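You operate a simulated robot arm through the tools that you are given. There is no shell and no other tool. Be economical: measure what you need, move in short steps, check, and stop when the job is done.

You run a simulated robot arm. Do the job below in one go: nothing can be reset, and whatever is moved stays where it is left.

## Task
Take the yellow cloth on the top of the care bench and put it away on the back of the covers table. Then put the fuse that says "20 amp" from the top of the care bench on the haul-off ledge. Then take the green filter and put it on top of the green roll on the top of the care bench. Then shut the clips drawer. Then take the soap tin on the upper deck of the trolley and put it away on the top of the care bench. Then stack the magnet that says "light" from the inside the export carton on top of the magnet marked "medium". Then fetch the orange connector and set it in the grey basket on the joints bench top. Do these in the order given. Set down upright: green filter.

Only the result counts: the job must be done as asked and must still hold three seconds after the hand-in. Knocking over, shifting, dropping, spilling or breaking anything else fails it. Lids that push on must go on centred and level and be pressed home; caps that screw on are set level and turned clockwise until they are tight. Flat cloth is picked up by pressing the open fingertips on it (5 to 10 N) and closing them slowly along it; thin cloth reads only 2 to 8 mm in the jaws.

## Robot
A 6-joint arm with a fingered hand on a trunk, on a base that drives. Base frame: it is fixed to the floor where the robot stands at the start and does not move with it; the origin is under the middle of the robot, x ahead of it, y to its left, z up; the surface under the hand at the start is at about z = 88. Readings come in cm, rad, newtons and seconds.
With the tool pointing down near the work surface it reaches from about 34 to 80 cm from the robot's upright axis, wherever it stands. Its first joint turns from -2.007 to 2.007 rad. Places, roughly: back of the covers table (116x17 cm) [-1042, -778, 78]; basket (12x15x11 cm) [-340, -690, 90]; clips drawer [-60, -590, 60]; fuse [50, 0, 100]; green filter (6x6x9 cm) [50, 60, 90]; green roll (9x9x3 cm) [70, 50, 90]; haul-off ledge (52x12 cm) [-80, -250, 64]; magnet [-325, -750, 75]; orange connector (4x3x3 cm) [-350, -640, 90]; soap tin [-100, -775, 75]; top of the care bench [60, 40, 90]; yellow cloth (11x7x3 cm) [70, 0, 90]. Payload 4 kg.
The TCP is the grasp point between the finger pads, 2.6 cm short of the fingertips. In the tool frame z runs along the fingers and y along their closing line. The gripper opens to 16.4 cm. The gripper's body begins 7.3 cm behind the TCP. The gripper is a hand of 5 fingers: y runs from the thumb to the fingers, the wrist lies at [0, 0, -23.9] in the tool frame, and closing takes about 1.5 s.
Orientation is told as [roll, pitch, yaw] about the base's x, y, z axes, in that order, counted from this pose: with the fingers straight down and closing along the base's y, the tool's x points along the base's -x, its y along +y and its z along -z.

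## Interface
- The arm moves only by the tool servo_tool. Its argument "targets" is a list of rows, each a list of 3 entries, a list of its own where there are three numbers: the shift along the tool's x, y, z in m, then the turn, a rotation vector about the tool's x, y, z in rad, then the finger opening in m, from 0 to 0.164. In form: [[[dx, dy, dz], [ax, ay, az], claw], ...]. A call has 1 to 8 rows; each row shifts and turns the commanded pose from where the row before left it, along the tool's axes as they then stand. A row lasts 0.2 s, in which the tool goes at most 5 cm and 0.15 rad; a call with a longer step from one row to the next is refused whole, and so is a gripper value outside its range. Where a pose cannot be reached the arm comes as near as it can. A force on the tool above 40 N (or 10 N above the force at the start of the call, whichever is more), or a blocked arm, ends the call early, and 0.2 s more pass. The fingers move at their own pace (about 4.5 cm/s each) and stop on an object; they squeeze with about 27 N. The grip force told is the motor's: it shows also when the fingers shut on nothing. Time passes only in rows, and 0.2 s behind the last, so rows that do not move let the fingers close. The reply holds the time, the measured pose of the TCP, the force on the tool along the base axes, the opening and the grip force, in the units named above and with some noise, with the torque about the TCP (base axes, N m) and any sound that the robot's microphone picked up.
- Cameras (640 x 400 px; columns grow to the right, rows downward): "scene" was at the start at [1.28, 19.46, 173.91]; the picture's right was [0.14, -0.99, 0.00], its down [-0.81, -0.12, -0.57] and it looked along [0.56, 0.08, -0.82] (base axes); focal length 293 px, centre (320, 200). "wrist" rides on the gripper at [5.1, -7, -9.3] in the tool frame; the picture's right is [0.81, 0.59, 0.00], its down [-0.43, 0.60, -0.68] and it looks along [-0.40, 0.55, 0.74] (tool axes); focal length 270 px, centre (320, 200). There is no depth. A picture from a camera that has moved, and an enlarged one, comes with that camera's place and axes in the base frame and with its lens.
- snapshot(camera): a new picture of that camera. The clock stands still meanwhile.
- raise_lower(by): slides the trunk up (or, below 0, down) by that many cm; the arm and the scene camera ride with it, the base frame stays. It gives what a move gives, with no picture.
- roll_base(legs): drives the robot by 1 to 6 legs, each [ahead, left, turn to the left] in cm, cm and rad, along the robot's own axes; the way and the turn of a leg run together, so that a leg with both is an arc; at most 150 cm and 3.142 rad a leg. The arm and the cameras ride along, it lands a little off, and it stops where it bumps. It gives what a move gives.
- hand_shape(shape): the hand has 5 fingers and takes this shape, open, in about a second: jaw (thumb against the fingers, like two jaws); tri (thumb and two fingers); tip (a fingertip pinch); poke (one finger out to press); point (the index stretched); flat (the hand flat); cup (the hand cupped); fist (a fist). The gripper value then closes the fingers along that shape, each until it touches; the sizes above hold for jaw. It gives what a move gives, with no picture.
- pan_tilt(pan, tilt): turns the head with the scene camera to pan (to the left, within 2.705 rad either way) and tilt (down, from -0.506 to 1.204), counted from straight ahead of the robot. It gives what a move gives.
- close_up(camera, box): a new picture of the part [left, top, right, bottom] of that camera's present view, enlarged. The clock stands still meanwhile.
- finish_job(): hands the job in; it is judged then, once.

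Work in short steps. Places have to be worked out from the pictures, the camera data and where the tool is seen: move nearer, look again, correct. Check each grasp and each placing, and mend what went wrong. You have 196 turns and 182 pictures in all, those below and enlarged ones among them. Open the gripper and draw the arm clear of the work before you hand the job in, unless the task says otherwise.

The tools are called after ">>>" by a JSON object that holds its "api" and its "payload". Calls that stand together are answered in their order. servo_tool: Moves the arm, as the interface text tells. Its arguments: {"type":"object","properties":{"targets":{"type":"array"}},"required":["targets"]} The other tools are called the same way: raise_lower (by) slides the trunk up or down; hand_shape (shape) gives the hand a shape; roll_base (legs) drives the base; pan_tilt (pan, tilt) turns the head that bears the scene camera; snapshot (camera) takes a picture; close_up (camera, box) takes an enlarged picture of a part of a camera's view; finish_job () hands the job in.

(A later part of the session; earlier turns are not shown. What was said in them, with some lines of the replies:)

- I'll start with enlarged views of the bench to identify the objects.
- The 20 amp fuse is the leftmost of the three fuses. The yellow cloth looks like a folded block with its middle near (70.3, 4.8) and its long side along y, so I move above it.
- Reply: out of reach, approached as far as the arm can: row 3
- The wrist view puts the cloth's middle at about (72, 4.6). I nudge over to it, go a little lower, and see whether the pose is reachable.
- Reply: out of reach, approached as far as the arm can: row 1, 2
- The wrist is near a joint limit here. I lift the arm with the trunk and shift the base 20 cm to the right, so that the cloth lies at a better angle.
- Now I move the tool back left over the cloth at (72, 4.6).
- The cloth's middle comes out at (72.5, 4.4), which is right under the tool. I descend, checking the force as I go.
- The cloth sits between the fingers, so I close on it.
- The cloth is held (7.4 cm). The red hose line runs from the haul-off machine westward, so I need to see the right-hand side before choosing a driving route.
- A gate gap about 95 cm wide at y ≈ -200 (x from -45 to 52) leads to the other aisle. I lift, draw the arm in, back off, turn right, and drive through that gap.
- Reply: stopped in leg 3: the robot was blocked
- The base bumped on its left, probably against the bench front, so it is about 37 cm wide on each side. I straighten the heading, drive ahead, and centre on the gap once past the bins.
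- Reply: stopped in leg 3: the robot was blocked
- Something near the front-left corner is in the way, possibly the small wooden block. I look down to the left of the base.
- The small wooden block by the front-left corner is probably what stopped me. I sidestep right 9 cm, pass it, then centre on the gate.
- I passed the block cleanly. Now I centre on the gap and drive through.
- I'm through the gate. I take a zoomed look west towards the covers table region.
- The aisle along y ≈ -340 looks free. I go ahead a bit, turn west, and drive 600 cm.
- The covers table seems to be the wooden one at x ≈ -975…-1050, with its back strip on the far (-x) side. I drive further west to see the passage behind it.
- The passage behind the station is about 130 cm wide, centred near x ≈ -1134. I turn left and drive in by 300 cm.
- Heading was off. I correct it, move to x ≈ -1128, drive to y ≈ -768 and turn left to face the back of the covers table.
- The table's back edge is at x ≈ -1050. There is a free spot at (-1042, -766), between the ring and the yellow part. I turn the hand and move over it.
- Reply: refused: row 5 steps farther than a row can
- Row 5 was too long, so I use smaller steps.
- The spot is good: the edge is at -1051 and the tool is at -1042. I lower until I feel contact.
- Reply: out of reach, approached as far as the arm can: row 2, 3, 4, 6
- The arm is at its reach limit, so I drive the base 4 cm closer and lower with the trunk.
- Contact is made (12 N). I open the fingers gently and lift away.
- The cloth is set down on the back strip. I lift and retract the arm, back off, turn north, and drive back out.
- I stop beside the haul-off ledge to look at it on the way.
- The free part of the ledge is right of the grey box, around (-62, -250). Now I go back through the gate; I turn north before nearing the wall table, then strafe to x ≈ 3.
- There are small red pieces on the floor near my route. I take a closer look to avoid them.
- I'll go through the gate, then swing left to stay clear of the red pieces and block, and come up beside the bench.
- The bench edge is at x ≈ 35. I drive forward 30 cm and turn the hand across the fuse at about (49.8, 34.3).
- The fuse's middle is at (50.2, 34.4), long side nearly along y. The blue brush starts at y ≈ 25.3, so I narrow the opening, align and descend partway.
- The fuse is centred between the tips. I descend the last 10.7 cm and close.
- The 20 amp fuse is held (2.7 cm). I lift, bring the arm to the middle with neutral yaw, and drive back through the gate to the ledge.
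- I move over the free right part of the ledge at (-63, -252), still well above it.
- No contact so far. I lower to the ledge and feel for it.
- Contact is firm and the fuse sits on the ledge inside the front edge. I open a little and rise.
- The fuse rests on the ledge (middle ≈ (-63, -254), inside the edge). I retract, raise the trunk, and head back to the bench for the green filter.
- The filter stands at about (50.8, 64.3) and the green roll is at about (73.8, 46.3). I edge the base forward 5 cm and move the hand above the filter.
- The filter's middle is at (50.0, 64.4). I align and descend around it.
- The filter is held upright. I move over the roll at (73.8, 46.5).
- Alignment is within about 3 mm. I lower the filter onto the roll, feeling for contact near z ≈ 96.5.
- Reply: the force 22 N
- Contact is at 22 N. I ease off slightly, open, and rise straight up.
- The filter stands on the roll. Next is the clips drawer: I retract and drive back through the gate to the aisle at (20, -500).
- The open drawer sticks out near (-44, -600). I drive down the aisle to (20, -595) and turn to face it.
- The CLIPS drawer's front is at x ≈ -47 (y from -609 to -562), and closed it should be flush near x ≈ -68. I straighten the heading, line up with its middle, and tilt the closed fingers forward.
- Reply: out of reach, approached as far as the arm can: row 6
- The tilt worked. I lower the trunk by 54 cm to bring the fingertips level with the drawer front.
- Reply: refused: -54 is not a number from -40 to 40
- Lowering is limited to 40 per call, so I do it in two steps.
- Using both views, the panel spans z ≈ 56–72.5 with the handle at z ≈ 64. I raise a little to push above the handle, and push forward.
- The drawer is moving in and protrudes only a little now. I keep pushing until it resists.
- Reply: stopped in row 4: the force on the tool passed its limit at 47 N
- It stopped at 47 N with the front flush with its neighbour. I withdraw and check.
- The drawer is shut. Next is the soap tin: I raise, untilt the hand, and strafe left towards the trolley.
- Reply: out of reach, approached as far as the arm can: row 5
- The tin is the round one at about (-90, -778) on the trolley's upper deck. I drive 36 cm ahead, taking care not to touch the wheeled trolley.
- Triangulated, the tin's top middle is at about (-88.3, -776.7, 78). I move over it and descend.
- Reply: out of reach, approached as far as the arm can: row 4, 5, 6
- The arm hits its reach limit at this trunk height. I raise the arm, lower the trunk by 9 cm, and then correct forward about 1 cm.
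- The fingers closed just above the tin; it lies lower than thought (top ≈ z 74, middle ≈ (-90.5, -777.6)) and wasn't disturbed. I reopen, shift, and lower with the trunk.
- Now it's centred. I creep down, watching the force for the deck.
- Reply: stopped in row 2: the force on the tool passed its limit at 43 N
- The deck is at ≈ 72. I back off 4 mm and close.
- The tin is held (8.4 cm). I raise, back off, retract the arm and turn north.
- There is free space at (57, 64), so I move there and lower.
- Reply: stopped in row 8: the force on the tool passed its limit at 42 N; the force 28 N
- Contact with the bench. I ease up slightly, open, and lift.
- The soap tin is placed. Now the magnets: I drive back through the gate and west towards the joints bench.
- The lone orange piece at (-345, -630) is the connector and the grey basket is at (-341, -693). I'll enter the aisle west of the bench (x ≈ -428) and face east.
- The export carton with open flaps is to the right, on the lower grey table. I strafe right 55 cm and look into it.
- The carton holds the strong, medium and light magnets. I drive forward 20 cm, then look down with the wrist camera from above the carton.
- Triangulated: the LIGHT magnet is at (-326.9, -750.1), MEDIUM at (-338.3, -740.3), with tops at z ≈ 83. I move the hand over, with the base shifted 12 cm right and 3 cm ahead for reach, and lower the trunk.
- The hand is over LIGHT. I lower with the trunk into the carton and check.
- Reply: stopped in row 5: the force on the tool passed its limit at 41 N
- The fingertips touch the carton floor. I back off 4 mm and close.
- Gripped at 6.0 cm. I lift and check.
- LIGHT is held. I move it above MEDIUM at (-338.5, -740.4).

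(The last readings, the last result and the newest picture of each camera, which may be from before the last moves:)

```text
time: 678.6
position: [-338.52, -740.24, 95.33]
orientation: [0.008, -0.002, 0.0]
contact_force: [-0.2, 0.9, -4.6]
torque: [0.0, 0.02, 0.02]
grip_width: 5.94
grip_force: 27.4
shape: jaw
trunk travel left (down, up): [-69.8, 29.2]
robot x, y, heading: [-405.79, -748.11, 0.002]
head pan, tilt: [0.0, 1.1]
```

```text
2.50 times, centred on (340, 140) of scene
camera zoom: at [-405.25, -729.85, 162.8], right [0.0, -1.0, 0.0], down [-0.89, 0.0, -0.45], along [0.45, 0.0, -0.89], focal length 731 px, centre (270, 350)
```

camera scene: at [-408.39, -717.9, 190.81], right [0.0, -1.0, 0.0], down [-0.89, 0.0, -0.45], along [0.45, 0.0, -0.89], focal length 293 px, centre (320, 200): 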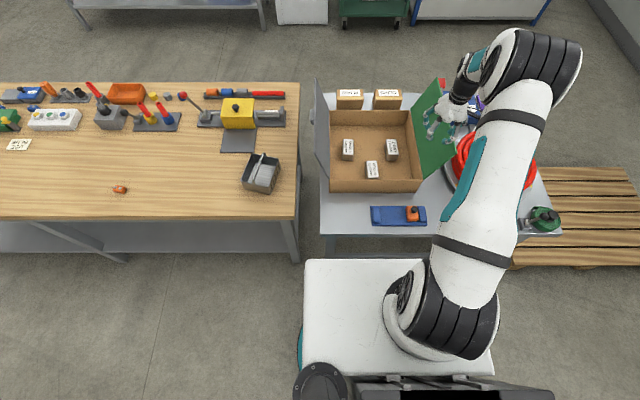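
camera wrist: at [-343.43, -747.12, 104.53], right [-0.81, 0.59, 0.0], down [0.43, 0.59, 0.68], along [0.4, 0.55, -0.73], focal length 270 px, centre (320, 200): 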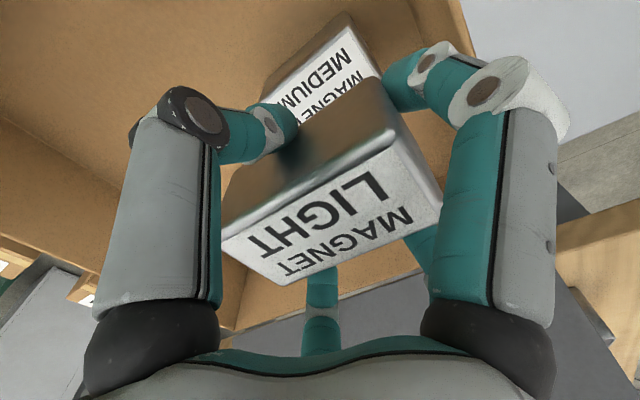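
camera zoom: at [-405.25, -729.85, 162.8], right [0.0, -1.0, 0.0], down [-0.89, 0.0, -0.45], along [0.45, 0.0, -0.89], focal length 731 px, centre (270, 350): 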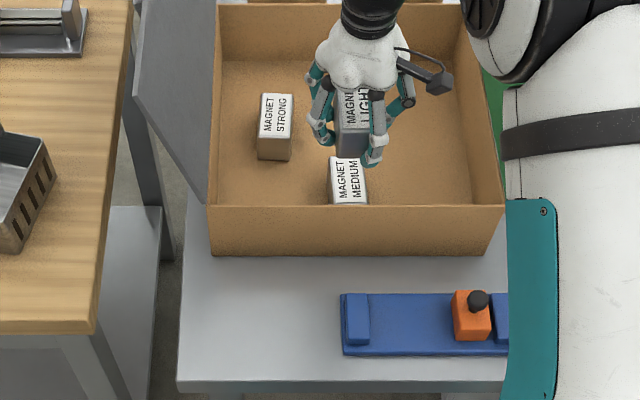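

Light sits about 6 mm too far in +y, so I correct that and lower until contact.

>>> {"api": "servo_tool", "payload": {"targets": [[[0.001, -0.006, 0.02], [0, 0, 0], 0.0], [[0, 0, 0.03], [0, 0, 0], 0.0], [[0, 0, 0.02], [0, 0, 0], 0.0], [[0, 0, 0.006], [0, 0, 0], 0.0], [[0, 0, 0], [0, 0, 0], 0.0]]}}

>>> {"api": "close_up", "payload": {"camera": "scene", "box": [260, 60, 420, 220]}}

>>> {"api": "snapshot", "payload": {"camera": "wrist"}}

```text
time: 679.8
position: [-338.51, -740.96, 87.65]
orientation: [0.007, -0.004, 0.0]
contact_force: [-0.7, -0.4, -5.7]
torque: [-0.01, -0.02, 0.01]
grip_width: 5.96
grip_force: 27.0
shape: jaw
trunk travel left (down, up): [-69.8, 29.2]
robot x, y, heading: [-406.38, -748.45, -0.003]
head pan, tilt: [0.0, 1.1]
```

```text
2.50 times, centred on (340, 140) of scene
camera zoom: at [-405.29, -729.82, 162.8], right [0.0, -1.0, 0.0], down [-0.89, 0.0, -0.45], along [0.45, 0.0, -0.89], focal length 731 px, centre (270, 350)
```

zoom: 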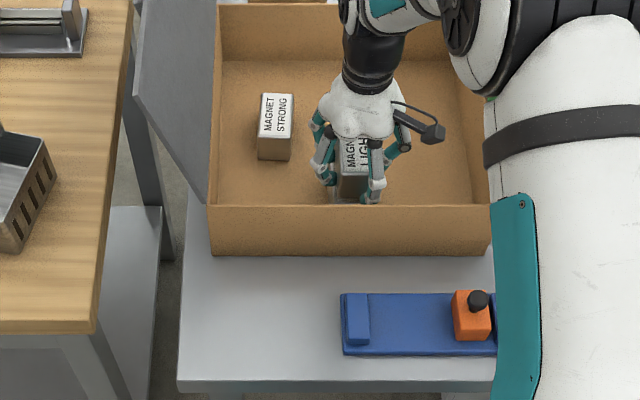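

```text
61 pictures are left
camera wrist: at [-343.6, -747.87, 97.01], right [-0.81, 0.59, 0.0], down [0.43, 0.59, 0.68], along [0.4, 0.55, -0.73], focal length 270 px, centre (320, 200)
```

wrist: 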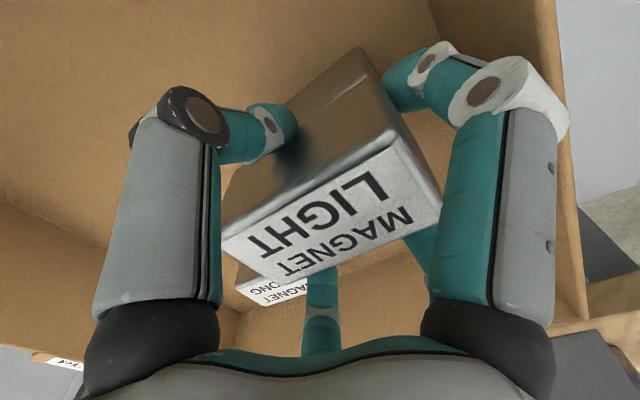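

The alignment looks good and the block is nearly touching. I do the final small steps down.

>>> {"api": "servo_tool", "payload": {"targets": [[[0, 0, 0.004], [0, 0, 0], 0.0], [[0, 0, 0.004], [0, 0, 0], 0.0], [[0, 0, 0.003], [0, 0, 0], 0.0], [[0, 0, 0], [0, 0, 0], 0.0]]}}

```text
time: 680.8
position: [-338.58, -740.87, 86.58]
orientation: [0.007, -0.003, -0.002]
contact_force: [0.6, 0.4, -6.1]
torque: [-0.02, 0.0, 0.02]
grip_width: 5.95
grip_force: 27.5
shape: jaw
trunk travel left (down, up): [-69.8, 29.2]
robot x, y, heading: [-405.66, -748.39, 0.0]
head pan, tilt: [0.0, 1.1]
```

>>> {"api": "servo_tool", "payload": {"targets": [[[0, 0, 0.003], [0, 0, 0], 0.0], [[0, 0, 0.003], [0, 0, 0], 0.0], [[0, 0, 0.003], [0, 0, 0], 0.0], [[0, 0, 0], [0, 0, 0], 0.0]]}}

```text
time: 681.8
position: [-338.65, -740.95, 86.22]
orientation: [0.009, -0.01, 0.001]
contact_force: [2.8, -0.7, 39.6]
torque: [-0.21, 0.18, 0.02]
grip_width: 6.01
grip_force: 26.8
shape: jaw
trunk travel left (down, up): [-69.8, 29.2]
robot x, y, heading: [-405.66, -748.47, -0.006]
head pan, tilt: [0.0, 1.1]
```

Contact at 40 N. I ease up 5 mm in command and open slowly.

>>> {"api": "servo_tool", "payload": {"targets": [[[0, 0, -0.003], [0, 0, 0], 0.0], [[0, 0, -0.002], [0, 0, 0], 0.0], [[0, 0, 0], [0, 0, 0], 0.061], [[0, 0, 0], [0, 0, 0], 0.065], [[0, 0, 0], [0, 0, 0], 0.07], [[0, 0, 0], [0, 0, 0], 0.08], [[0, 0, 0], [0, 0, 0], 0.09], [[0, 0, 0], [0, 0, 0], 0.09]]}}

>>> {"api": "snapshot", "payload": {"camera": "wrist"}}

```text
time: 683.6
position: [-338.77, -740.87, 86.18]
orientation: [0.006, 0.002, -0.002]
contact_force: [-0.5, -0.1, -0.8]
torque: [0.04, 0.0, -0.06]
grip_width: 9.04
grip_force: 0.1
shape: jaw
trunk travel left (down, up): [-69.8, 29.2]
robot x, y, heading: [-405.94, -748.4, 0.001]
head pan, tilt: [0.0, 1.1]
```

```text
60 pictures are left
camera wrist: at [-343.8, -747.82, 95.52], right [-0.81, 0.59, 0.0], down [0.43, 0.59, 0.68], along [0.4, 0.55, -0.73], focal length 270 px, centre (320, 200)
```

wrist: 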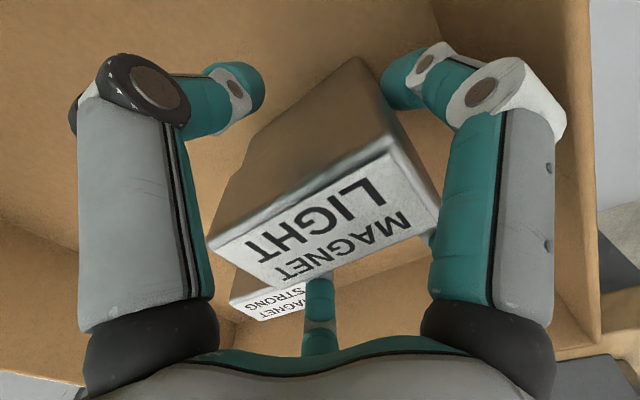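

>>> {"api": "servo_tool", "payload": {"targets": [[[0, 0, 0], [0, 0, 0], 0.1], [[0, 0, 0], [0, 0, 0], 0.11], [[0, 0, 0], [0, 0, 0], 0.11], [[0, 0, -0.02], [0, 0, 0], 0.11], [[0, 0, -0.03], [0, 0, 0], 0.11], [[0, 0, -0.04], [0, 0, 0], 0.11], [[0, 0, -0.04], [0, 0, 0], 0.11], [[0.03, 0, 0], [0, 0, 0], 0.11]]}}

>>> {"api": "snapshot", "payload": {"camera": "wrist"}}

>>> {"api": "close_up", "payload": {"camera": "scene", "box": [260, 60, 420, 220]}}

```text
time: 685.4
position: [-341.86, -741.15, 99.27]
orientation: [0.008, -0.002, -0.001]
contact_force: [-0.5, 0.4, -0.4]
torque: [0.01, -0.06, 0.0]
grip_width: 10.94
grip_force: 0.1
shape: jaw
trunk travel left (down, up): [-69.8, 29.2]
robot x, y, heading: [-405.77, -748.54, 0.001]
head pan, tilt: [0.0, 1.1]
```

```text
59 pictures are left
camera wrist: at [-346.88, -748.11, 108.48], right [-0.81, 0.59, 0.0], down [0.43, 0.59, 0.68], along [0.4, 0.55, -0.73], focal length 270 px, centre (320, 200)
```

wrist: 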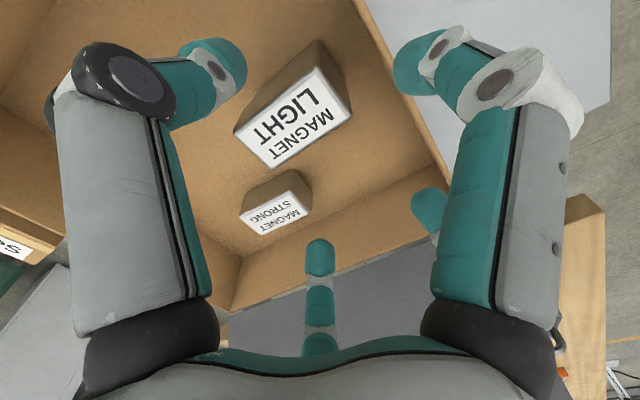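

```text
2.50 times, centred on (340, 140) of scene
camera zoom: at [-405.45, -729.83, 162.8], right [0.0, -1.0, 0.0], down [-0.89, 0.0, -0.45], along [0.45, 0.0, -0.89], focal length 731 px, centre (270, 350)
```

zoom: 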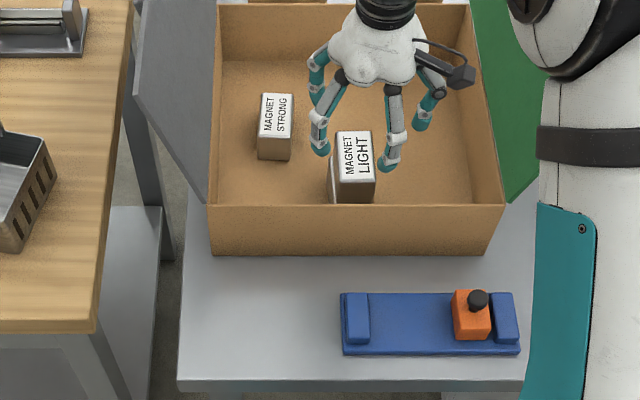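

LIGHT is stacked on MEDIUM. Last task: I raise, back off a bit, and strafe left to face the connector and the basket.

>>> {"api": "raise_lower", "payload": {"by": 24}}

>>> {"api": "roll_base", "payload": {"legs": [[-5, 0, 0], [0, 78, 0]]}}

>>> {"api": "pan_tilt", "payload": {"pan": 0.2, "tilt": 1.0}}

>>> {"api": "snapshot", "payload": {"camera": "scene"}}

>>> {"api": "snapshot", "payload": {"camera": "wrist"}}

```text
time: 687.9
position: [-341.75, -741.26, 123.15]
orientation: [0.006, -0.002, -0.001]
contact_force: [1.6, -0.7, 0.4]
torque: [-0.01, 0.02, 0.02]
grip_width: 10.96
grip_force: 0.0
shape: jaw
trunk travel left (down, up): [-93.8, 5.2]
robot x, y, heading: [-406.21, -748.64, 0.002]
head pan, tilt: [0.0, 1.1]
```

```text
time: 692.7
position: [-345.83, -662.16, 123.09]
orientation: [0.008, -0.001, -0.018]
contact_force: [-0.9, -0.7, -0.2]
torque: [0.0, 0.02, 0.01]
grip_width: 10.94
grip_force: 0.1
shape: jaw
trunk travel left (down, up): [-93.8, 5.2]
robot x, y, heading: [-410.19, -668.21, -0.022]
head pan, tilt: [0.0, 1.1]
```

```text
time: 693.5
position: [-345.86, -662.25, 123.16]
orientation: [0.006, -0.001, -0.016]
contact_force: [-0.7, -0.1, 0.1]
torque: [0.01, 0.01, 0.0]
grip_width: 10.94
grip_force: 0.1
shape: jaw
trunk travel left (down, up): [-93.8, 5.2]
robot x, y, heading: [-410.22, -667.79, -0.023]
head pan, tilt: [0.201, 1.0]
```

```text
57 pictures are left
camera scene: at [-408.69, -648.36, 187.46], right [0.18, -0.98, 0.0], down [-0.83, -0.15, -0.54], along [0.53, 0.1, -0.84], focal length 293 px, centre (320, 200)
```

scene: 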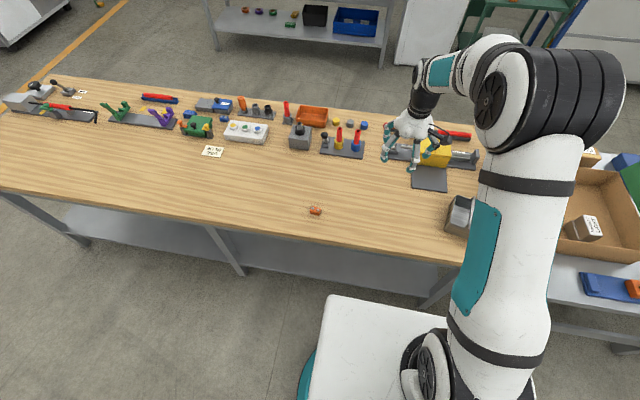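

```text
56 pictures are left
camera wrist: at [-351.02, -669.08, 132.41], right [-0.8, 0.6, 0.0], down [0.44, 0.58, 0.68], along [0.41, 0.55, -0.73], focal length 270 px, centre (320, 200)
```

wrist: 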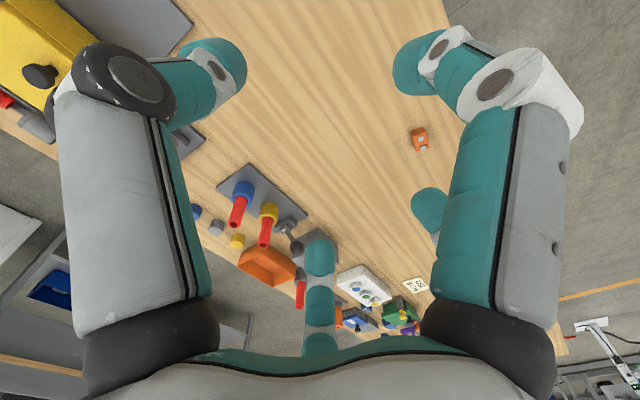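

The connector is at about (-350.4, -637.6). I move above it with a narrower opening and look again.

>>> {"api": "servo_tool", "payload": {"targets": [[[0.0082, 0.041, 0.02], [0, 0, 0.004], 0.08], [[0.0082, 0.041, 0.02], [0, 0, 0.004], 0.08], [[0.0082, 0.041, 0.02], [0, 0, 0.004], 0.08], [[0.0082, 0.041, 0.02], [0, 0, 0.004], 0.08], [[0.0082, 0.041, 0.02], [0, 0, 0], 0.08], [[0.0082, 0.041, 0.02], [0, 0, 0], 0.08], [[0, 0, 0.04], [0, 0, 0], 0.08], [[0, 0, 0], [0, 0, 0], 0.08]]}}

>>> {"api": "snapshot", "payload": {"camera": "wrist"}}

>>> {"api": "close_up", "payload": {"camera": "scene", "box": [240, 130, 400, 260]}}

```text
time: 695.2
position: [-350.11, -636.9, 107.14]
orientation: [0.007, -0.003, -0.034]
contact_force: [0.7, 0.3, 0.3]
torque: [0.01, -0.03, -0.05]
grip_width: 8.03
grip_force: 0.0
shape: jaw
trunk travel left (down, up): [-93.8, 5.2]
robot x, y, heading: [-410.06, -668.09, -0.023]
head pan, tilt: [0.201, 1.0]
```

```text
55 pictures are left
camera wrist: at [-355.3, -643.76, 116.45], right [-0.79, 0.61, 0.0], down [0.45, 0.58, 0.68], along [0.42, 0.54, -0.73], focal length 270 px, centre (320, 200)
```

wrist: 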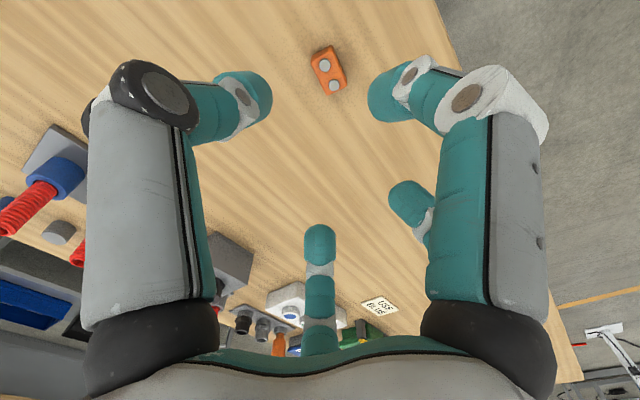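

```text
3.08 times, centred on (320, 195) of scene
camera zoom: at [-408.82, -648.3, 187.46], right [0.18, -0.98, 0.0], down [-0.83, -0.15, -0.54], along [0.53, 0.1, -0.84], focal length 900 px, centre (320, 215)
```

zoom: 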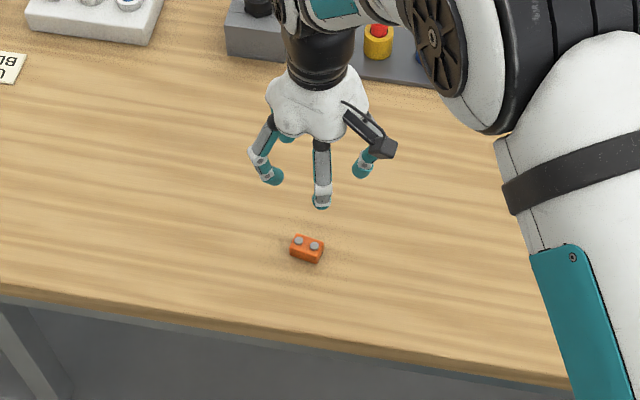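

The connector's long side lies along y, so I turn the hand 90° to grip across its width.

>>> {"api": "servo_tool", "payload": {"targets": [[[0, 0, 0], [0, 0, -0.148], 0.07], [[0, 0, 0], [0, 0, -0.148], 0.07], [[0, 0, 0], [0, 0, -0.148], 0.07], [[0, 0, 0], [0, 0, -0.148], 0.07], [[0, 0, 0], [0, 0, -0.148], 0.07], [[0, 0, 0], [0, 0, -0.148], 0.07], [[0, 0, 0], [0, 0, -0.148], 0.07], [[0, 0, 0], [0, 0, -0.148], 0.07]]}}

>>> {"api": "servo_tool", "payload": {"targets": [[[0, 0, 0], [0, 0, -0.14], 0.07], [[0, 0, 0], [0, 0, -0.14], 0.07], [[0, 0, 0], [0, 0, -0.14], 0.07], [[0, 0, 0.02], [0, 0, 0], 0.07], [[0, 0, 0.02], [0, 0, 0], 0.07], [[0, 0, 0], [0, 0, 0], 0.07]]}}

>>> {"api": "snapshot", "payload": {"camera": "wrist"}}

```text
time: 697.0
position: [-350.06, -637.34, 107.33]
orientation: [0.002, -0.005, 1.151]
contact_force: [-0.2, 0.0, 0.5]
torque: [0.02, 0.02, 0.01]
grip_width: 7.05
grip_force: 0.0
shape: jaw
trunk travel left (down, up): [-93.8, 5.2]
robot x, y, heading: [-409.92, -668.17, -0.016]
head pan, tilt: [0.201, 1.0]
```

```text
time: 698.5
position: [-350.03, -637.34, 103.3]
orientation: [-0.001, -0.009, 1.572]
contact_force: [0.2, 0.1, 1.4]
torque: [-0.03, 0.01, 0.01]
grip_width: 7.05
grip_force: 0.1
shape: jaw
trunk travel left (down, up): [-93.8, 5.2]
robot x, y, heading: [-410.27, -668.21, -0.018]
head pan, tilt: [0.201, 1.0]
```

```text
53 pictures are left
camera wrist: at [-343.08, -642.35, 112.6], right [-0.59, -0.81, -0.01], down [-0.6, 0.43, 0.68], along [-0.55, 0.4, -0.73], focal length 270 px, centre (320, 200)
```

wrist: 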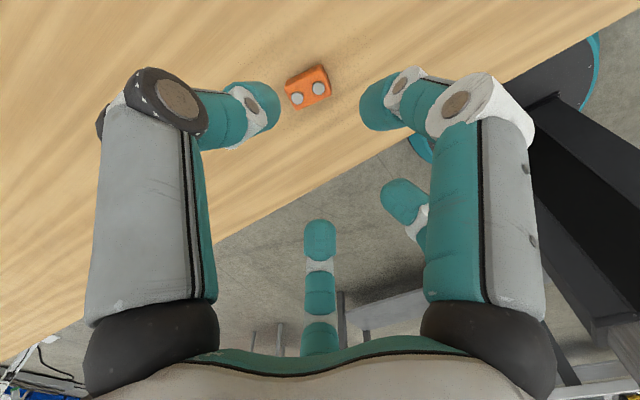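

Triangulating two views gives the connector at (-350.2, -635.8) with its top at ≈ 87. I shift 1.5 cm and lower partway.

>>> {"api": "servo_tool", "payload": {"targets": [[[-0.015, 0.001, 0.03], [0, 0, 0], 0.07], [[0, 0, 0.04], [0, 0, 0], 0.07], [[0, 0, 0.035], [0, 0, 0], 0.07], [[0, 0, 0], [0, 0, 0], 0.07]]}}

>>> {"api": "snapshot", "payload": {"camera": "wrist"}}

```text
time: 699.5
position: [-350.3, -635.56, 92.72]
orientation: [-0.002, -0.008, 1.569]
contact_force: [0.1, 0.2, 0.1]
torque: [0.04, -0.02, -0.01]
grip_width: 7.02
grip_force: 0.1
shape: jaw
trunk travel left (down, up): [-93.8, 5.2]
robot x, y, heading: [-409.82, -667.81, -0.018]
head pan, tilt: [0.201, 1.0]
```

```text
52 pictures are left
camera wrist: at [-343.39, -640.62, 102.02], right [-0.59, -0.81, -0.01], down [-0.6, 0.43, 0.68], along [-0.55, 0.4, -0.73], focal length 270 px, centre (320, 200)
```

wrist: 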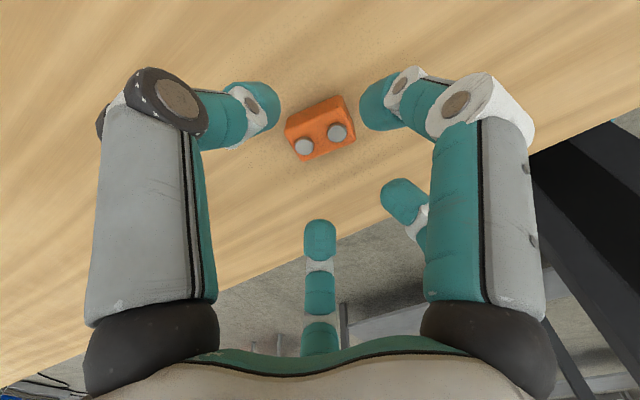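

Centred. I creep down to find the surface.

>>> {"api": "servo_tool", "payload": {"targets": [[[0, 0, 0.015], [0, 0, 0], 0.07], [[0, 0, 0.012], [0, 0, 0], 0.07], [[0, 0, 0.008], [0, 0, 0], 0.07], [[0, 0, 0.005], [0, 0, 0], 0.07], [[0, 0, 0.004], [0, 0, 0], 0.07], [[0, 0, 0.003], [0, 0, 0], 0.07], [[0, 0, 0], [0, 0, 0], 0.07]]}}

>>> {"api": "snapshot", "payload": {"camera": "wrist"}}

```text
time: 701.0
position: [-349.99, -635.76, 88.03]
orientation: [-0.001, -0.006, 1.568]
contact_force: [-0.8, -0.2, -0.8]
torque: [0.01, -0.01, -0.03]
grip_width: 7.03
grip_force: 0.1
shape: jaw
trunk travel left (down, up): [-93.8, 5.2]
robot x, y, heading: [-410.17, -667.82, -0.015]
head pan, tilt: [0.201, 1.0]
```

```text
51 pictures are left
camera wrist: at [-343.17, -640.77, 97.44], right [-0.59, -0.81, -0.01], down [-0.6, 0.43, 0.68], along [-0.55, 0.4, -0.73], focal length 270 px, centre (320, 200)
```

wrist: 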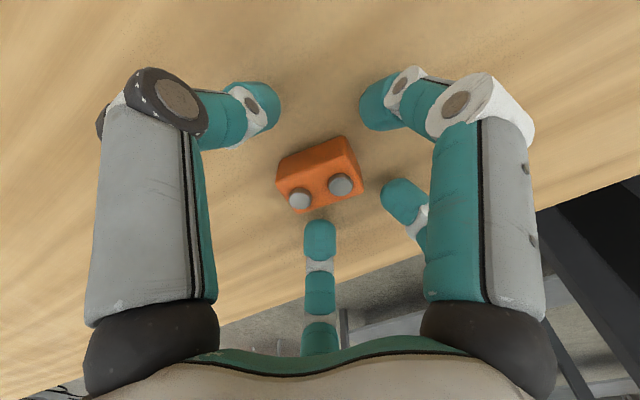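

>>> {"api": "servo_tool", "payload": {"targets": [[[0, 0, 0.004], [0, 0, 0], 0.07], [[0, 0, 0.003], [0, 0, 0], 0.07], [[0, 0, 0.002], [0, 0, 0], 0.07], [[0, 0, 0], [0, 0, 0], 0.07]]}}

```text
time: 702.0
position: [-350.22, -635.82, 87.49]
orientation: [-0.006, -0.009, 1.571]
contact_force: [-3.1, -3.8, 22.8]
torque: [-0.41, 0.07, -0.01]
grip_width: 6.49
grip_force: 7.8
shape: jaw
trunk travel left (down, up): [-93.8, 5.2]
robot x, y, heading: [-409.94, -668.14, -0.016]
head pan, tilt: [0.201, 1.0]
```

The bench surface is at ≈ 85. I back off 3 mm and close.

>>> {"api": "servo_tool", "payload": {"targets": [[[0, 0, -0.005], [0, 0, 0], 0.06], [[0, 0, 0], [0, 0, 0], 0.05], [[0, 0, 0], [0, 0, 0], 0.04], [[0, 0, 0], [0, 0, 0], 0.03], [[0, 0, 0], [0, 0, 0], 0.02], [[0, 0, 0], [0, 0, 0], 0.0], [[0, 0, 0], [0, 0, 0], 0.0], [[0, 0, 0], [0, 0, 0], 0.0]]}}

>>> {"api": "servo_tool", "payload": {"targets": [[[0, 0, -0.01], [0, 0, 0], 0.0], [[0, 0, -0.03], [0, 0, 0], 0.0], [[0, 0, -0.04], [0, 0, 0], 0.0], [[0, 0, -0.04], [0, 0, 0], 0.0], [[0, 0, 0], [0, 0, 0], 0.0]]}}

>>> {"api": "snapshot", "payload": {"camera": "wrist"}}

```text
time: 703.9
position: [-350.07, -635.68, 87.52]
orientation: [-0.002, -0.007, 1.569]
contact_force: [-0.6, 0.0, 0.1]
torque: [0.02, -0.04, 0.02]
grip_width: 3.52
grip_force: 27.4
shape: jaw
trunk travel left (down, up): [-93.8, 5.2]
robot x, y, heading: [-410.32, -667.91, -0.018]
head pan, tilt: [0.201, 1.0]
```

```text
time: 705.0
position: [-350.13, -635.9, 99.67]
orientation: [-0.001, -0.009, 1.569]
contact_force: [-0.1, 0.1, -1.5]
torque: [0.02, -0.02, 0.01]
grip_width: 3.55
grip_force: 27.0
shape: jaw
trunk travel left (down, up): [-93.8, 5.2]
robot x, y, heading: [-409.82, -668.23, -0.016]
head pan, tilt: [0.201, 1.0]
```

```text
50 pictures are left
camera wrist: at [-343.17, -640.9, 108.98], right [-0.59, -0.81, -0.01], down [-0.6, 0.43, 0.68], along [-0.55, 0.4, -0.73], focal length 270 px, centre (320, 200)
```

wrist: 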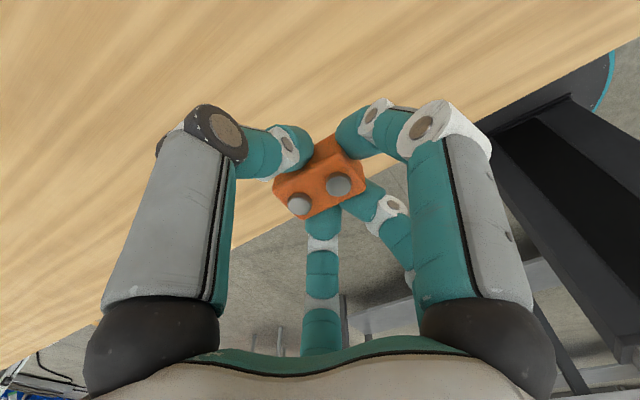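

The connector is held. I raise and look at the basket.

>>> {"api": "servo_tool", "payload": {"targets": [[[0, 0, -0.045], [0, 0, 0], 0.0], [[0, 0, -0.045], [0, 0, 0], 0.0], [[0, 0, -0.045], [0, 0, 0], 0.0], [[0, 0, -0.045], [0, 0, 0], 0.0], [[0, 0, 0], [0, 0, 0], 0.0]]}}

>>> {"api": "pan_tilt", "payload": {"pan": -0.2, "tilt": 1.0}}

>>> {"api": "snapshot", "payload": {"camera": "scene"}}

```text
time: 706.2
position: [-350.01, -636.03, 117.47]
orientation: [0.0, -0.009, 1.57]
contact_force: [0.3, -0.4, -0.1]
torque: [-0.04, 0.0, 0.0]
grip_width: 3.53
grip_force: 27.1
shape: jaw
trunk travel left (down, up): [-93.8, 5.2]
robot x, y, heading: [-409.95, -668.11, -0.016]
head pan, tilt: [0.201, 1.0]
```

```text
time: 707.1
position: [-350.1, -636.07, 117.53]
orientation: [0.0, -0.008, 1.567]
contact_force: [-0.2, -1.1, -1.0]
torque: [0.0, -0.01, -0.02]
grip_width: 3.52
grip_force: 26.9
shape: jaw
trunk travel left (down, up): [-93.8, 5.2]
robot x, y, heading: [-410.04, -668.12, -0.019]
head pan, tilt: [-0.201, 1.0]
```

```text
49 pictures are left
camera scene: at [-408.72, -651.08, 187.46], right [-0.22, -0.98, 0.0], down [-0.82, 0.18, -0.54], along [0.53, -0.12, -0.84], focal length 293 px, centre (320, 200)
```

scene: 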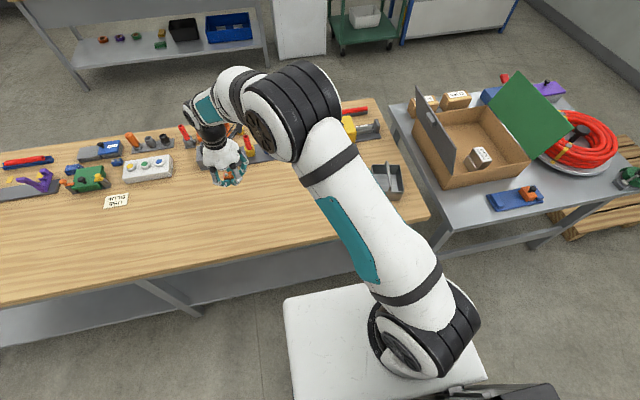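

>>> {"api": "close_up", "payload": {"camera": "scene", "box": [350, 140, 420, 215]}}

```text
5.33 times, centred on (385, 178) of scene
camera zoom: at [-408.72, -651.08, 187.46], right [-0.22, -0.98, 0.0], down [-0.82, 0.18, -0.54], along [0.53, -0.12, -0.84], focal length 1560 px, centre (-27, 320)
```

zoom: 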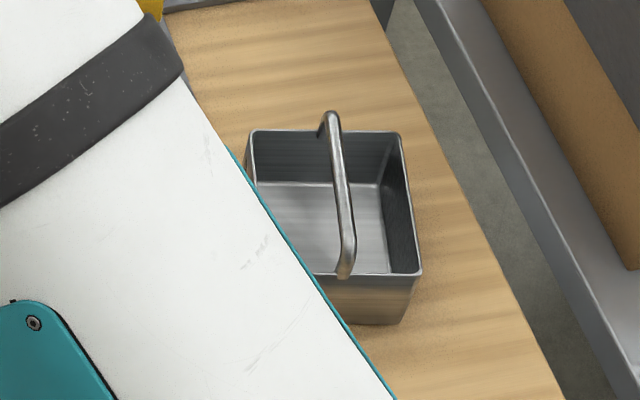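

The basket is slightly rotated (≈ 0.23 rad), middle ≈ (-344, -694), with the handle running front to back over its middle. I'll strafe the base right so that the hand comes over the right compartment, then align the yaw.

>>> {"api": "roll_base", "payload": {"legs": [[0, -61, 0.018]]}}

>>> {"api": "servo_tool", "payload": {"targets": [[[0, -0.02, 0], [0, 0, 0.125], 0.0], [[0, -0.02, 0], [0, 0, 0.125], 0.0], [[0, 0, 0], [0, 0, 0], 0.0]]}}

>>> {"api": "snapshot", "payload": {"camera": "wrist"}}

>>> {"api": "pan_tilt", "payload": {"pan": 0.3, "tilt": 1.1}}

>>> {"api": "snapshot", "payload": {"camera": "scene"}}

```text
time: 710.5
position: [-351.22, -696.58, 117.53]
orientation: [-0.002, -0.005, 1.572]
contact_force: [0.4, -0.7, -0.1]
torque: [0.04, 0.0, 0.04]
grip_width: 3.52
grip_force: 27.1
shape: jaw
trunk travel left (down, up): [-93.8, 5.2]
robot x, y, heading: [-410.73, -728.7, -0.015]
head pan, tilt: [-0.201, 1.0]
```

```text
time: 711.3
position: [-347.24, -696.85, 117.53]
orientation: [0.001, -0.008, 1.321]
contact_force: [-0.6, -0.1, -0.6]
torque: [-0.04, -0.02, 0.01]
grip_width: 3.53
grip_force: 26.7
shape: jaw
trunk travel left (down, up): [-93.8, 5.2]
robot x, y, heading: [-411.13, -728.59, -0.017]
head pan, tilt: [-0.201, 1.0]
```

```text
47 pictures are left
camera wrist: at [-341.76, -703.42, 126.87], right [-0.77, -0.64, -0.01], down [-0.47, 0.56, 0.68], along [-0.43, 0.53, -0.73], focal length 270 px, centre (320, 200)
```

wrist: 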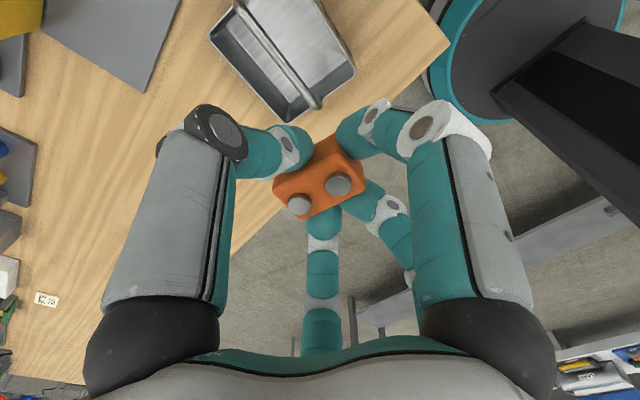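

```text
time: 712.3
position: [-347.29, -696.96, 117.55]
orientation: [0.001, -0.007, 1.321]
contact_force: [0.3, 0.5, -0.5]
torque: [-0.04, -0.01, -0.03]
grip_width: 3.53
grip_force: 27.6
shape: jaw
trunk travel left (down, up): [-93.8, 5.2]
robot x, y, heading: [-410.99, -728.68, -0.012]
head pan, tilt: [0.3, 1.1]
```

```text
46 pictures are left
camera scene: at [-410.59, -708.36, 186.8], right [0.28, -0.96, 0.0], down [-0.86, -0.25, -0.45], along [0.44, 0.13, -0.89], focal length 293 px, centre (320, 200)
```

scene: 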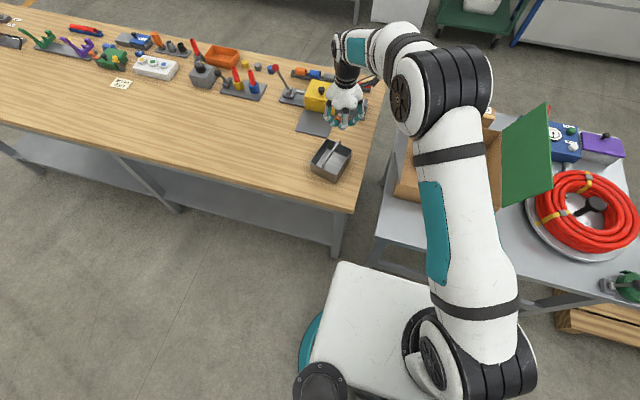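

The basket's middle is at (-344.15, -693.45) and its rim at z ≈ 92. I move over the middle of the right compartment and lower to just above the handle to check.

>>> {"api": "servo_tool", "payload": {"targets": [[[-0.01, -0.022, 0.03], [0, 0, 0], 0.0], [[0, 0, 0.04], [0, 0, 0], 0.0], [[0, 0, 0.04], [0, 0, 0], 0.0], [[0, 0, 0], [0, 0, 0], 0.0]]}}

>>> {"api": "snapshot", "payload": {"camera": "wrist"}}

>>> {"api": "close_up", "payload": {"camera": "scene", "box": [290, 90, 390, 200]}}

```text
time: 713.3
position: [-344.91, -696.22, 106.55]
orientation: [-0.001, -0.008, 1.323]
contact_force: [-0.5, 0.2, -0.1]
torque: [0.02, 0.0, 0.0]
grip_width: 3.54
grip_force: 26.7
shape: jaw
trunk travel left (down, up): [-93.8, 5.2]
robot x, y, heading: [-411.23, -728.77, -0.014]
head pan, tilt: [0.3, 1.1]
```

```text
45 pictures are left
camera wrist: at [-339.3, -702.84, 115.83], right [-0.77, -0.64, -0.01], down [-0.47, 0.56, 0.68], along [-0.43, 0.53, -0.73], focal length 270 px, centre (320, 200)
```

wrist: 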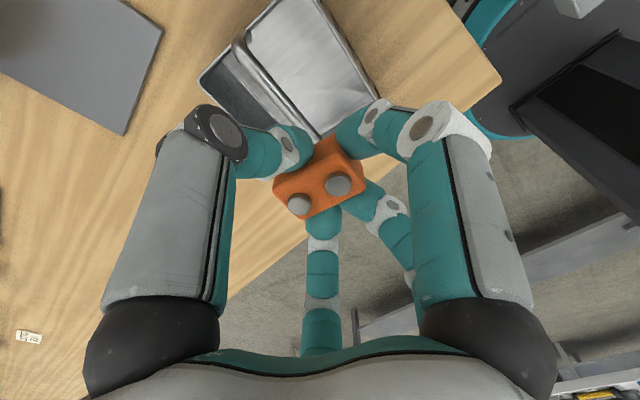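

```text
3.64 times, centred on (340, 145) of scene
camera zoom: at [-410.71, -708.39, 186.81], right [0.28, -0.96, 0.0], down [-0.86, -0.25, -0.45], along [0.44, 0.13, -0.89], focal length 1064 px, centre (247, 400)
```

zoom: 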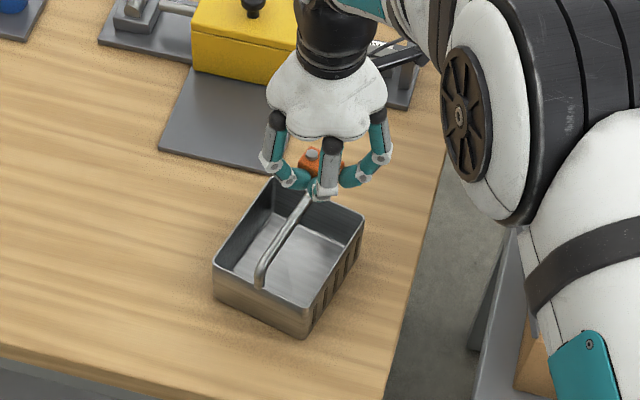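

The handle's bar top is at z ≈ 97 and leaves too little room for the fingers beside it. I lower until the tips are just above it, centred on the right compartment, and release.

>>> {"api": "servo_tool", "payload": {"targets": [[[0.005, 0, 0.03], [0, 0, 0], 0.0], [[0, 0, 0.03], [0, 0, 0], 0.0], [[0, 0, 0.006], [0, 0, 0], 0.0], [[0, 0, 0], [0, 0, 0], 0.0]]}}

>>> {"api": "snapshot", "payload": {"camera": "wrist"}}

>>> {"api": "close_up", "payload": {"camera": "scene", "box": [290, 90, 390, 200]}}

```text
time: 714.3
position: [-344.95, -696.74, 99.76]
orientation: [0.0, -0.007, 1.321]
contact_force: [0.3, -0.3, -0.2]
torque: [-0.01, -0.01, -0.01]
grip_width: 3.52
grip_force: 26.9
shape: jaw
trunk travel left (down, up): [-93.8, 5.2]
robot x, y, heading: [-411.41, -729.05, -0.016]
head pan, tilt: [0.3, 1.1]
```

```text
43 pictures are left
camera wrist: at [-339.5, -703.27, 109.16], right [-0.77, -0.64, -0.01], down [-0.47, 0.56, 0.68], along [-0.43, 0.53, -0.73], focal length 270 px, centre (320, 200)
```

wrist: 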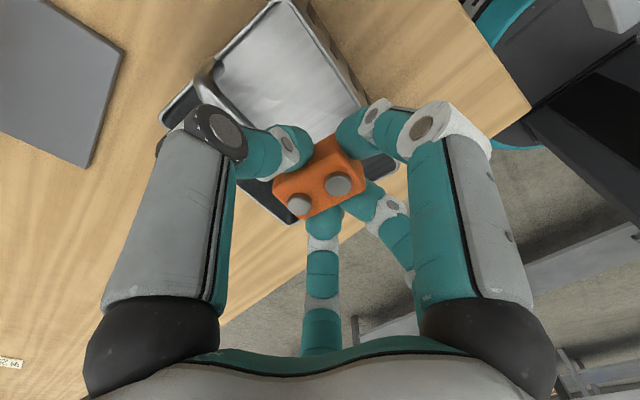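

```text
3.64 times, centred on (340, 145) of scene
camera zoom: at [-410.57, -708.34, 186.8], right [0.28, -0.96, 0.0], down [-0.86, -0.25, -0.45], along [0.44, 0.13, -0.89], focal length 1064 px, centre (247, 400)
```

zoom: 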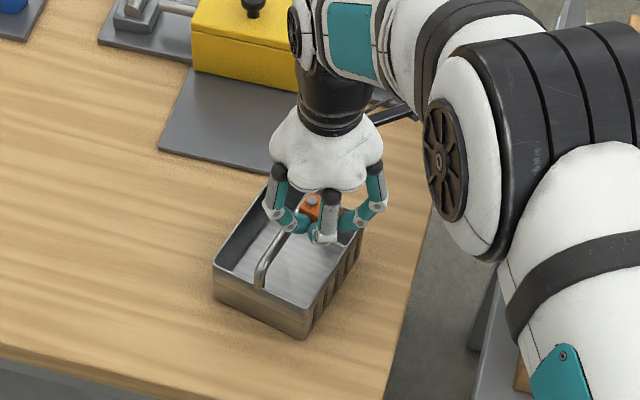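

No contact. I try 2 cm further down slowly, 2 mm outward, to shorten the drop, watching the force.

>>> {"api": "servo_tool", "payload": {"targets": [[[0.002, 0, 0.004], [0, 0, 0], 0.0], [[0, 0, 0.004], [0, 0, 0], 0.0], [[0, 0, 0.004], [0, 0, 0], 0.0], [[0, 0, 0], [0, 0, 0], 0.0]]}}

```text
time: 715.3
position: [-345.15, -696.74, 98.69]
orientation: [0.001, -0.007, 1.322]
contact_force: [0.0, -0.1, 0.6]
torque: [0.02, 0.0, -0.02]
grip_width: 3.53
grip_force: 26.4
shape: jaw
trunk travel left (down, up): [-93.8, 5.2]
robot x, y, heading: [-411.24, -728.76, -0.022]
head pan, tilt: [0.3, 1.1]
```

>>> {"api": "servo_tool", "payload": {"targets": [[[0.001, 0, 0.004], [0, 0, 0], 0.0], [[0, 0, 0.004], [0, 0, 0], 0.0], [[0, 0, 0.004], [0, 0, 0], 0.0], [[0, 0, 0], [0, 0, 0], 0.0]]}}

>>> {"api": "snapshot", "payload": {"camera": "wrist"}}

```text
time: 716.3
position: [-345.16, -696.88, 97.66]
orientation: [0.0, -0.007, 1.325]
contact_force: [0.4, 0.1, 0.7]
torque: [0.0, -0.01, -0.02]
grip_width: 3.52
grip_force: 27.0
shape: jaw
trunk travel left (down, up): [-93.8, 5.2]
robot x, y, heading: [-410.98, -728.31, -0.015]
head pan, tilt: [0.3, 1.1]
```

```text
41 pictures are left
camera wrist: at [-339.53, -703.39, 106.87], right [-0.77, -0.64, -0.01], down [-0.47, 0.56, 0.68], along [-0.43, 0.53, -0.73], focal length 270 px, centre (320, 200)
```

wrist: 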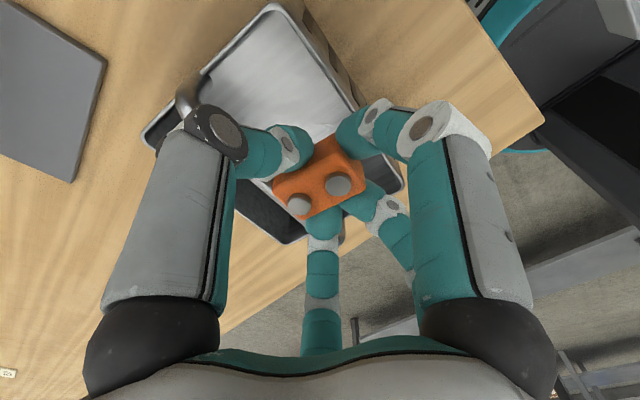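

Still no contact. One more centimetre, then I release.

>>> {"api": "servo_tool", "payload": {"targets": [[[0.001, 0, 0.004], [0, 0, 0], 0.0], [[0, 0, 0.004], [0, 0, 0], 0.0], [[0, 0, 0.004], [0, 0, 0], 0.0], [[0, 0, 0], [0, 0, 0], 0.0]]}}

```text
time: 717.3
position: [-345.05, -697.2, 96.38]
orientation: [0.0, -0.007, 1.323]
contact_force: [-0.5, -2.9, 7.9]
torque: [0.24, -0.18, -0.04]
grip_width: 3.53
grip_force: 26.9
shape: jaw
trunk travel left (down, up): [-93.8, 5.2]
robot x, y, heading: [-410.78, -728.77, -0.017]
head pan, tilt: [0.3, 1.1]
```

A light touch on the handle. I rise 6 mm and release here.

>>> {"api": "servo_tool", "payload": {"targets": [[[0.001, 0, -0.006], [0, 0, 0], 0.0], [[0, 0, 0], [0, 0, 0], 0.04], [[0, 0, 0], [0, 0, 0], 0.05], [[0, 0, 0], [0, 0, 0], 0.06], [[0, 0, 0], [0, 0, 0], 0.06], [[0, 0, 0], [0, 0, 0], 0.06]]}}

>>> {"api": "snapshot", "payload": {"camera": "wrist"}}

```text
time: 718.7
position: [-345.09, -697.01, 97.01]
orientation: [0.001, -0.007, 1.323]
contact_force: [-0.1, -1.5, 0.3]
torque: [-0.05, 0.0, 0.0]
grip_width: 5.94
grip_force: 0.1
shape: jaw
trunk travel left (down, up): [-93.8, 5.2]
robot x, y, heading: [-411.18, -728.68, -0.019]
head pan, tilt: [0.3, 1.1]
```

```text
40 pictures are left
camera wrist: at [-339.53, -703.67, 106.24], right [-0.77, -0.64, -0.01], down [-0.47, 0.56, 0.68], along [-0.43, 0.53, -0.73], focal length 270 px, centre (320, 200)
```

wrist: 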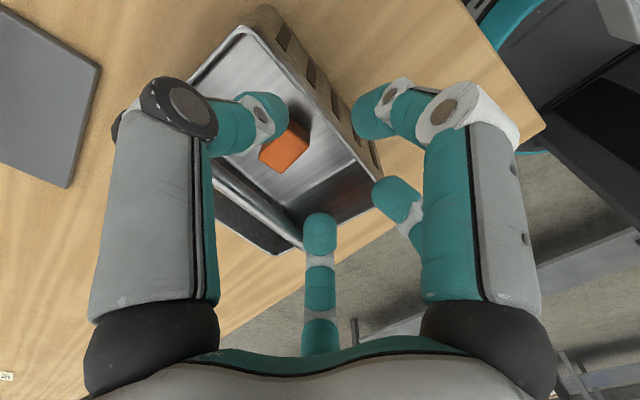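

The connector lies in the basket. I lift straight up and check the basket.

>>> {"api": "servo_tool", "payload": {"targets": [[[0, 0, -0.01], [0, 0, 0], 0.06], [[0, 0, -0.02], [0, 0, 0], 0.06], [[0, 0, -0.03], [0, 0, 0], 0.06], [[0, 0, -0.045], [0, 0, 0], 0.06], [[0, 0, -0.045], [0, 0, 0], 0.06], [[0, 0, -0.045], [0, 0, 0], 0.06], [[0, 0, 0], [0, 0, 0], 0.06]]}}

>>> {"api": "snapshot", "payload": {"camera": "wrist"}}

>>> {"api": "close_up", "payload": {"camera": "scene", "box": [290, 90, 390, 200]}}

```text
time: 720.3
position: [-345.27, -697.29, 116.41]
orientation: [0.001, -0.007, 1.322]
contact_force: [0.2, 0.5, -0.7]
torque: [-0.01, 0.02, -0.03]
grip_width: 5.95
grip_force: 0.1
shape: jaw
trunk travel left (down, up): [-93.8, 5.2]
robot x, y, heading: [-411.3, -728.69, -0.015]
head pan, tilt: [0.3, 1.1]
```

```text
39 pictures are left
camera wrist: at [-339.7, -703.86, 125.75], right [-0.77, -0.64, 0.0], down [-0.47, 0.56, 0.68], along [-0.43, 0.53, -0.73], focal length 270 px, centre (320, 200)
```

wrist: 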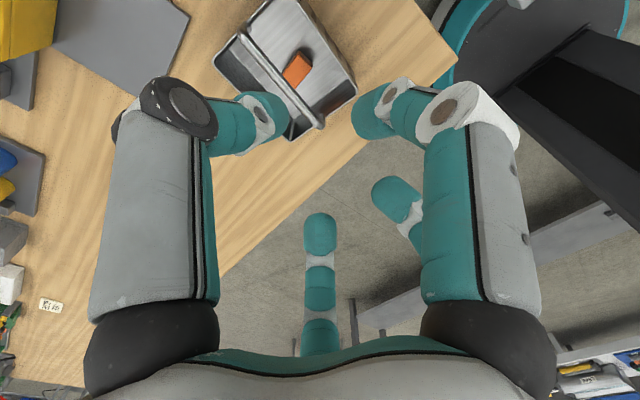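

```text
3.64 times, centred on (340, 145) of scene
camera zoom: at [-410.5, -708.3, 186.79], right [0.28, -0.96, 0.0], down [-0.86, -0.25, -0.45], along [0.44, 0.13, -0.89], focal length 1064 px, centre (247, 400)
```

zoom: 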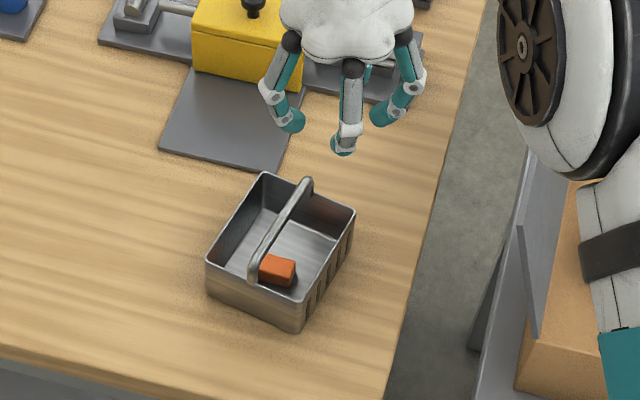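

The connector is in the upright basket. I open the hand and back away clear of the bench before handing in.

>>> {"api": "roll_base", "payload": {"legs": [[-22, 0, 0]]}}

>>> {"api": "servo_tool", "payload": {"targets": [[[0, 0.04, 0], [0, 0, 0], 0.14], [[0, 0.04, 0], [0, 0, 0], 0.14], [[0, 0, 0], [0, 0, 0], 0.14], [[0, 0, 0], [0, 0, 0], 0.14]]}}

>>> {"api": "snapshot", "payload": {"camera": "scene"}}

```text
time: 721.9
position: [-367.13, -696.45, 116.5]
orientation: [-0.002, -0.008, 1.328]
contact_force: [-0.1, -0.5, 0.1]
torque: [0.0, -0.03, 0.03]
grip_width: 5.99
grip_force: 0.0
shape: jaw
trunk travel left (down, up): [-93.8, 5.2]
robot x, y, heading: [-432.72, -728.4, -0.012]
head pan, tilt: [0.3, 1.1]
```

```text
time: 722.9
position: [-374.95, -694.75, 116.7]
orientation: [0.0, -0.008, 1.329]
contact_force: [-0.5, -0.1, -1.3]
torque: [-0.03, -0.01, 0.02]
grip_width: 13.97
grip_force: 0.1
shape: jaw
trunk travel left (down, up): [-93.8, 5.2]
robot x, y, heading: [-433.02, -728.46, -0.009]
head pan, tilt: [0.3, 1.1]
```

```text
37 pictures are left
camera scene: at [-432.44, -708.07, 186.8], right [0.29, -0.96, 0.0], down [-0.85, -0.26, -0.45], along [0.43, 0.13, -0.89], focal length 293 px, centre (320, 200)
```

scene: 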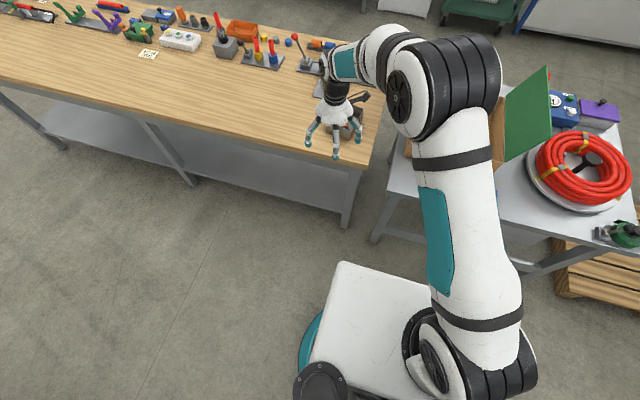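

The hand is open and clear of the work, and all seven placements are done, so I hand in.

>>> {"api": "finish_job", "payload": {}}

```text
The job is handed in.
```

I carried out all seven steps in the order given and handed the job in with the hand open and clear of the work; I have not seen the judging result.

Three things could count against it:
- **Basket:** my fingers touched its handle as I let the connector go, and it shifted about 1 cm. It is still upright with the connector inside.
- **Red scraps on the floor:** early on the base bumped something by the care bench twice, and I later saw small red pieces there. I can't tell whether I moved them.
- **Fuse:** it turned and slid about 2 cm when released on the haul-off ledge. When I last saw it, it lay about 2 cm inside the front edge.
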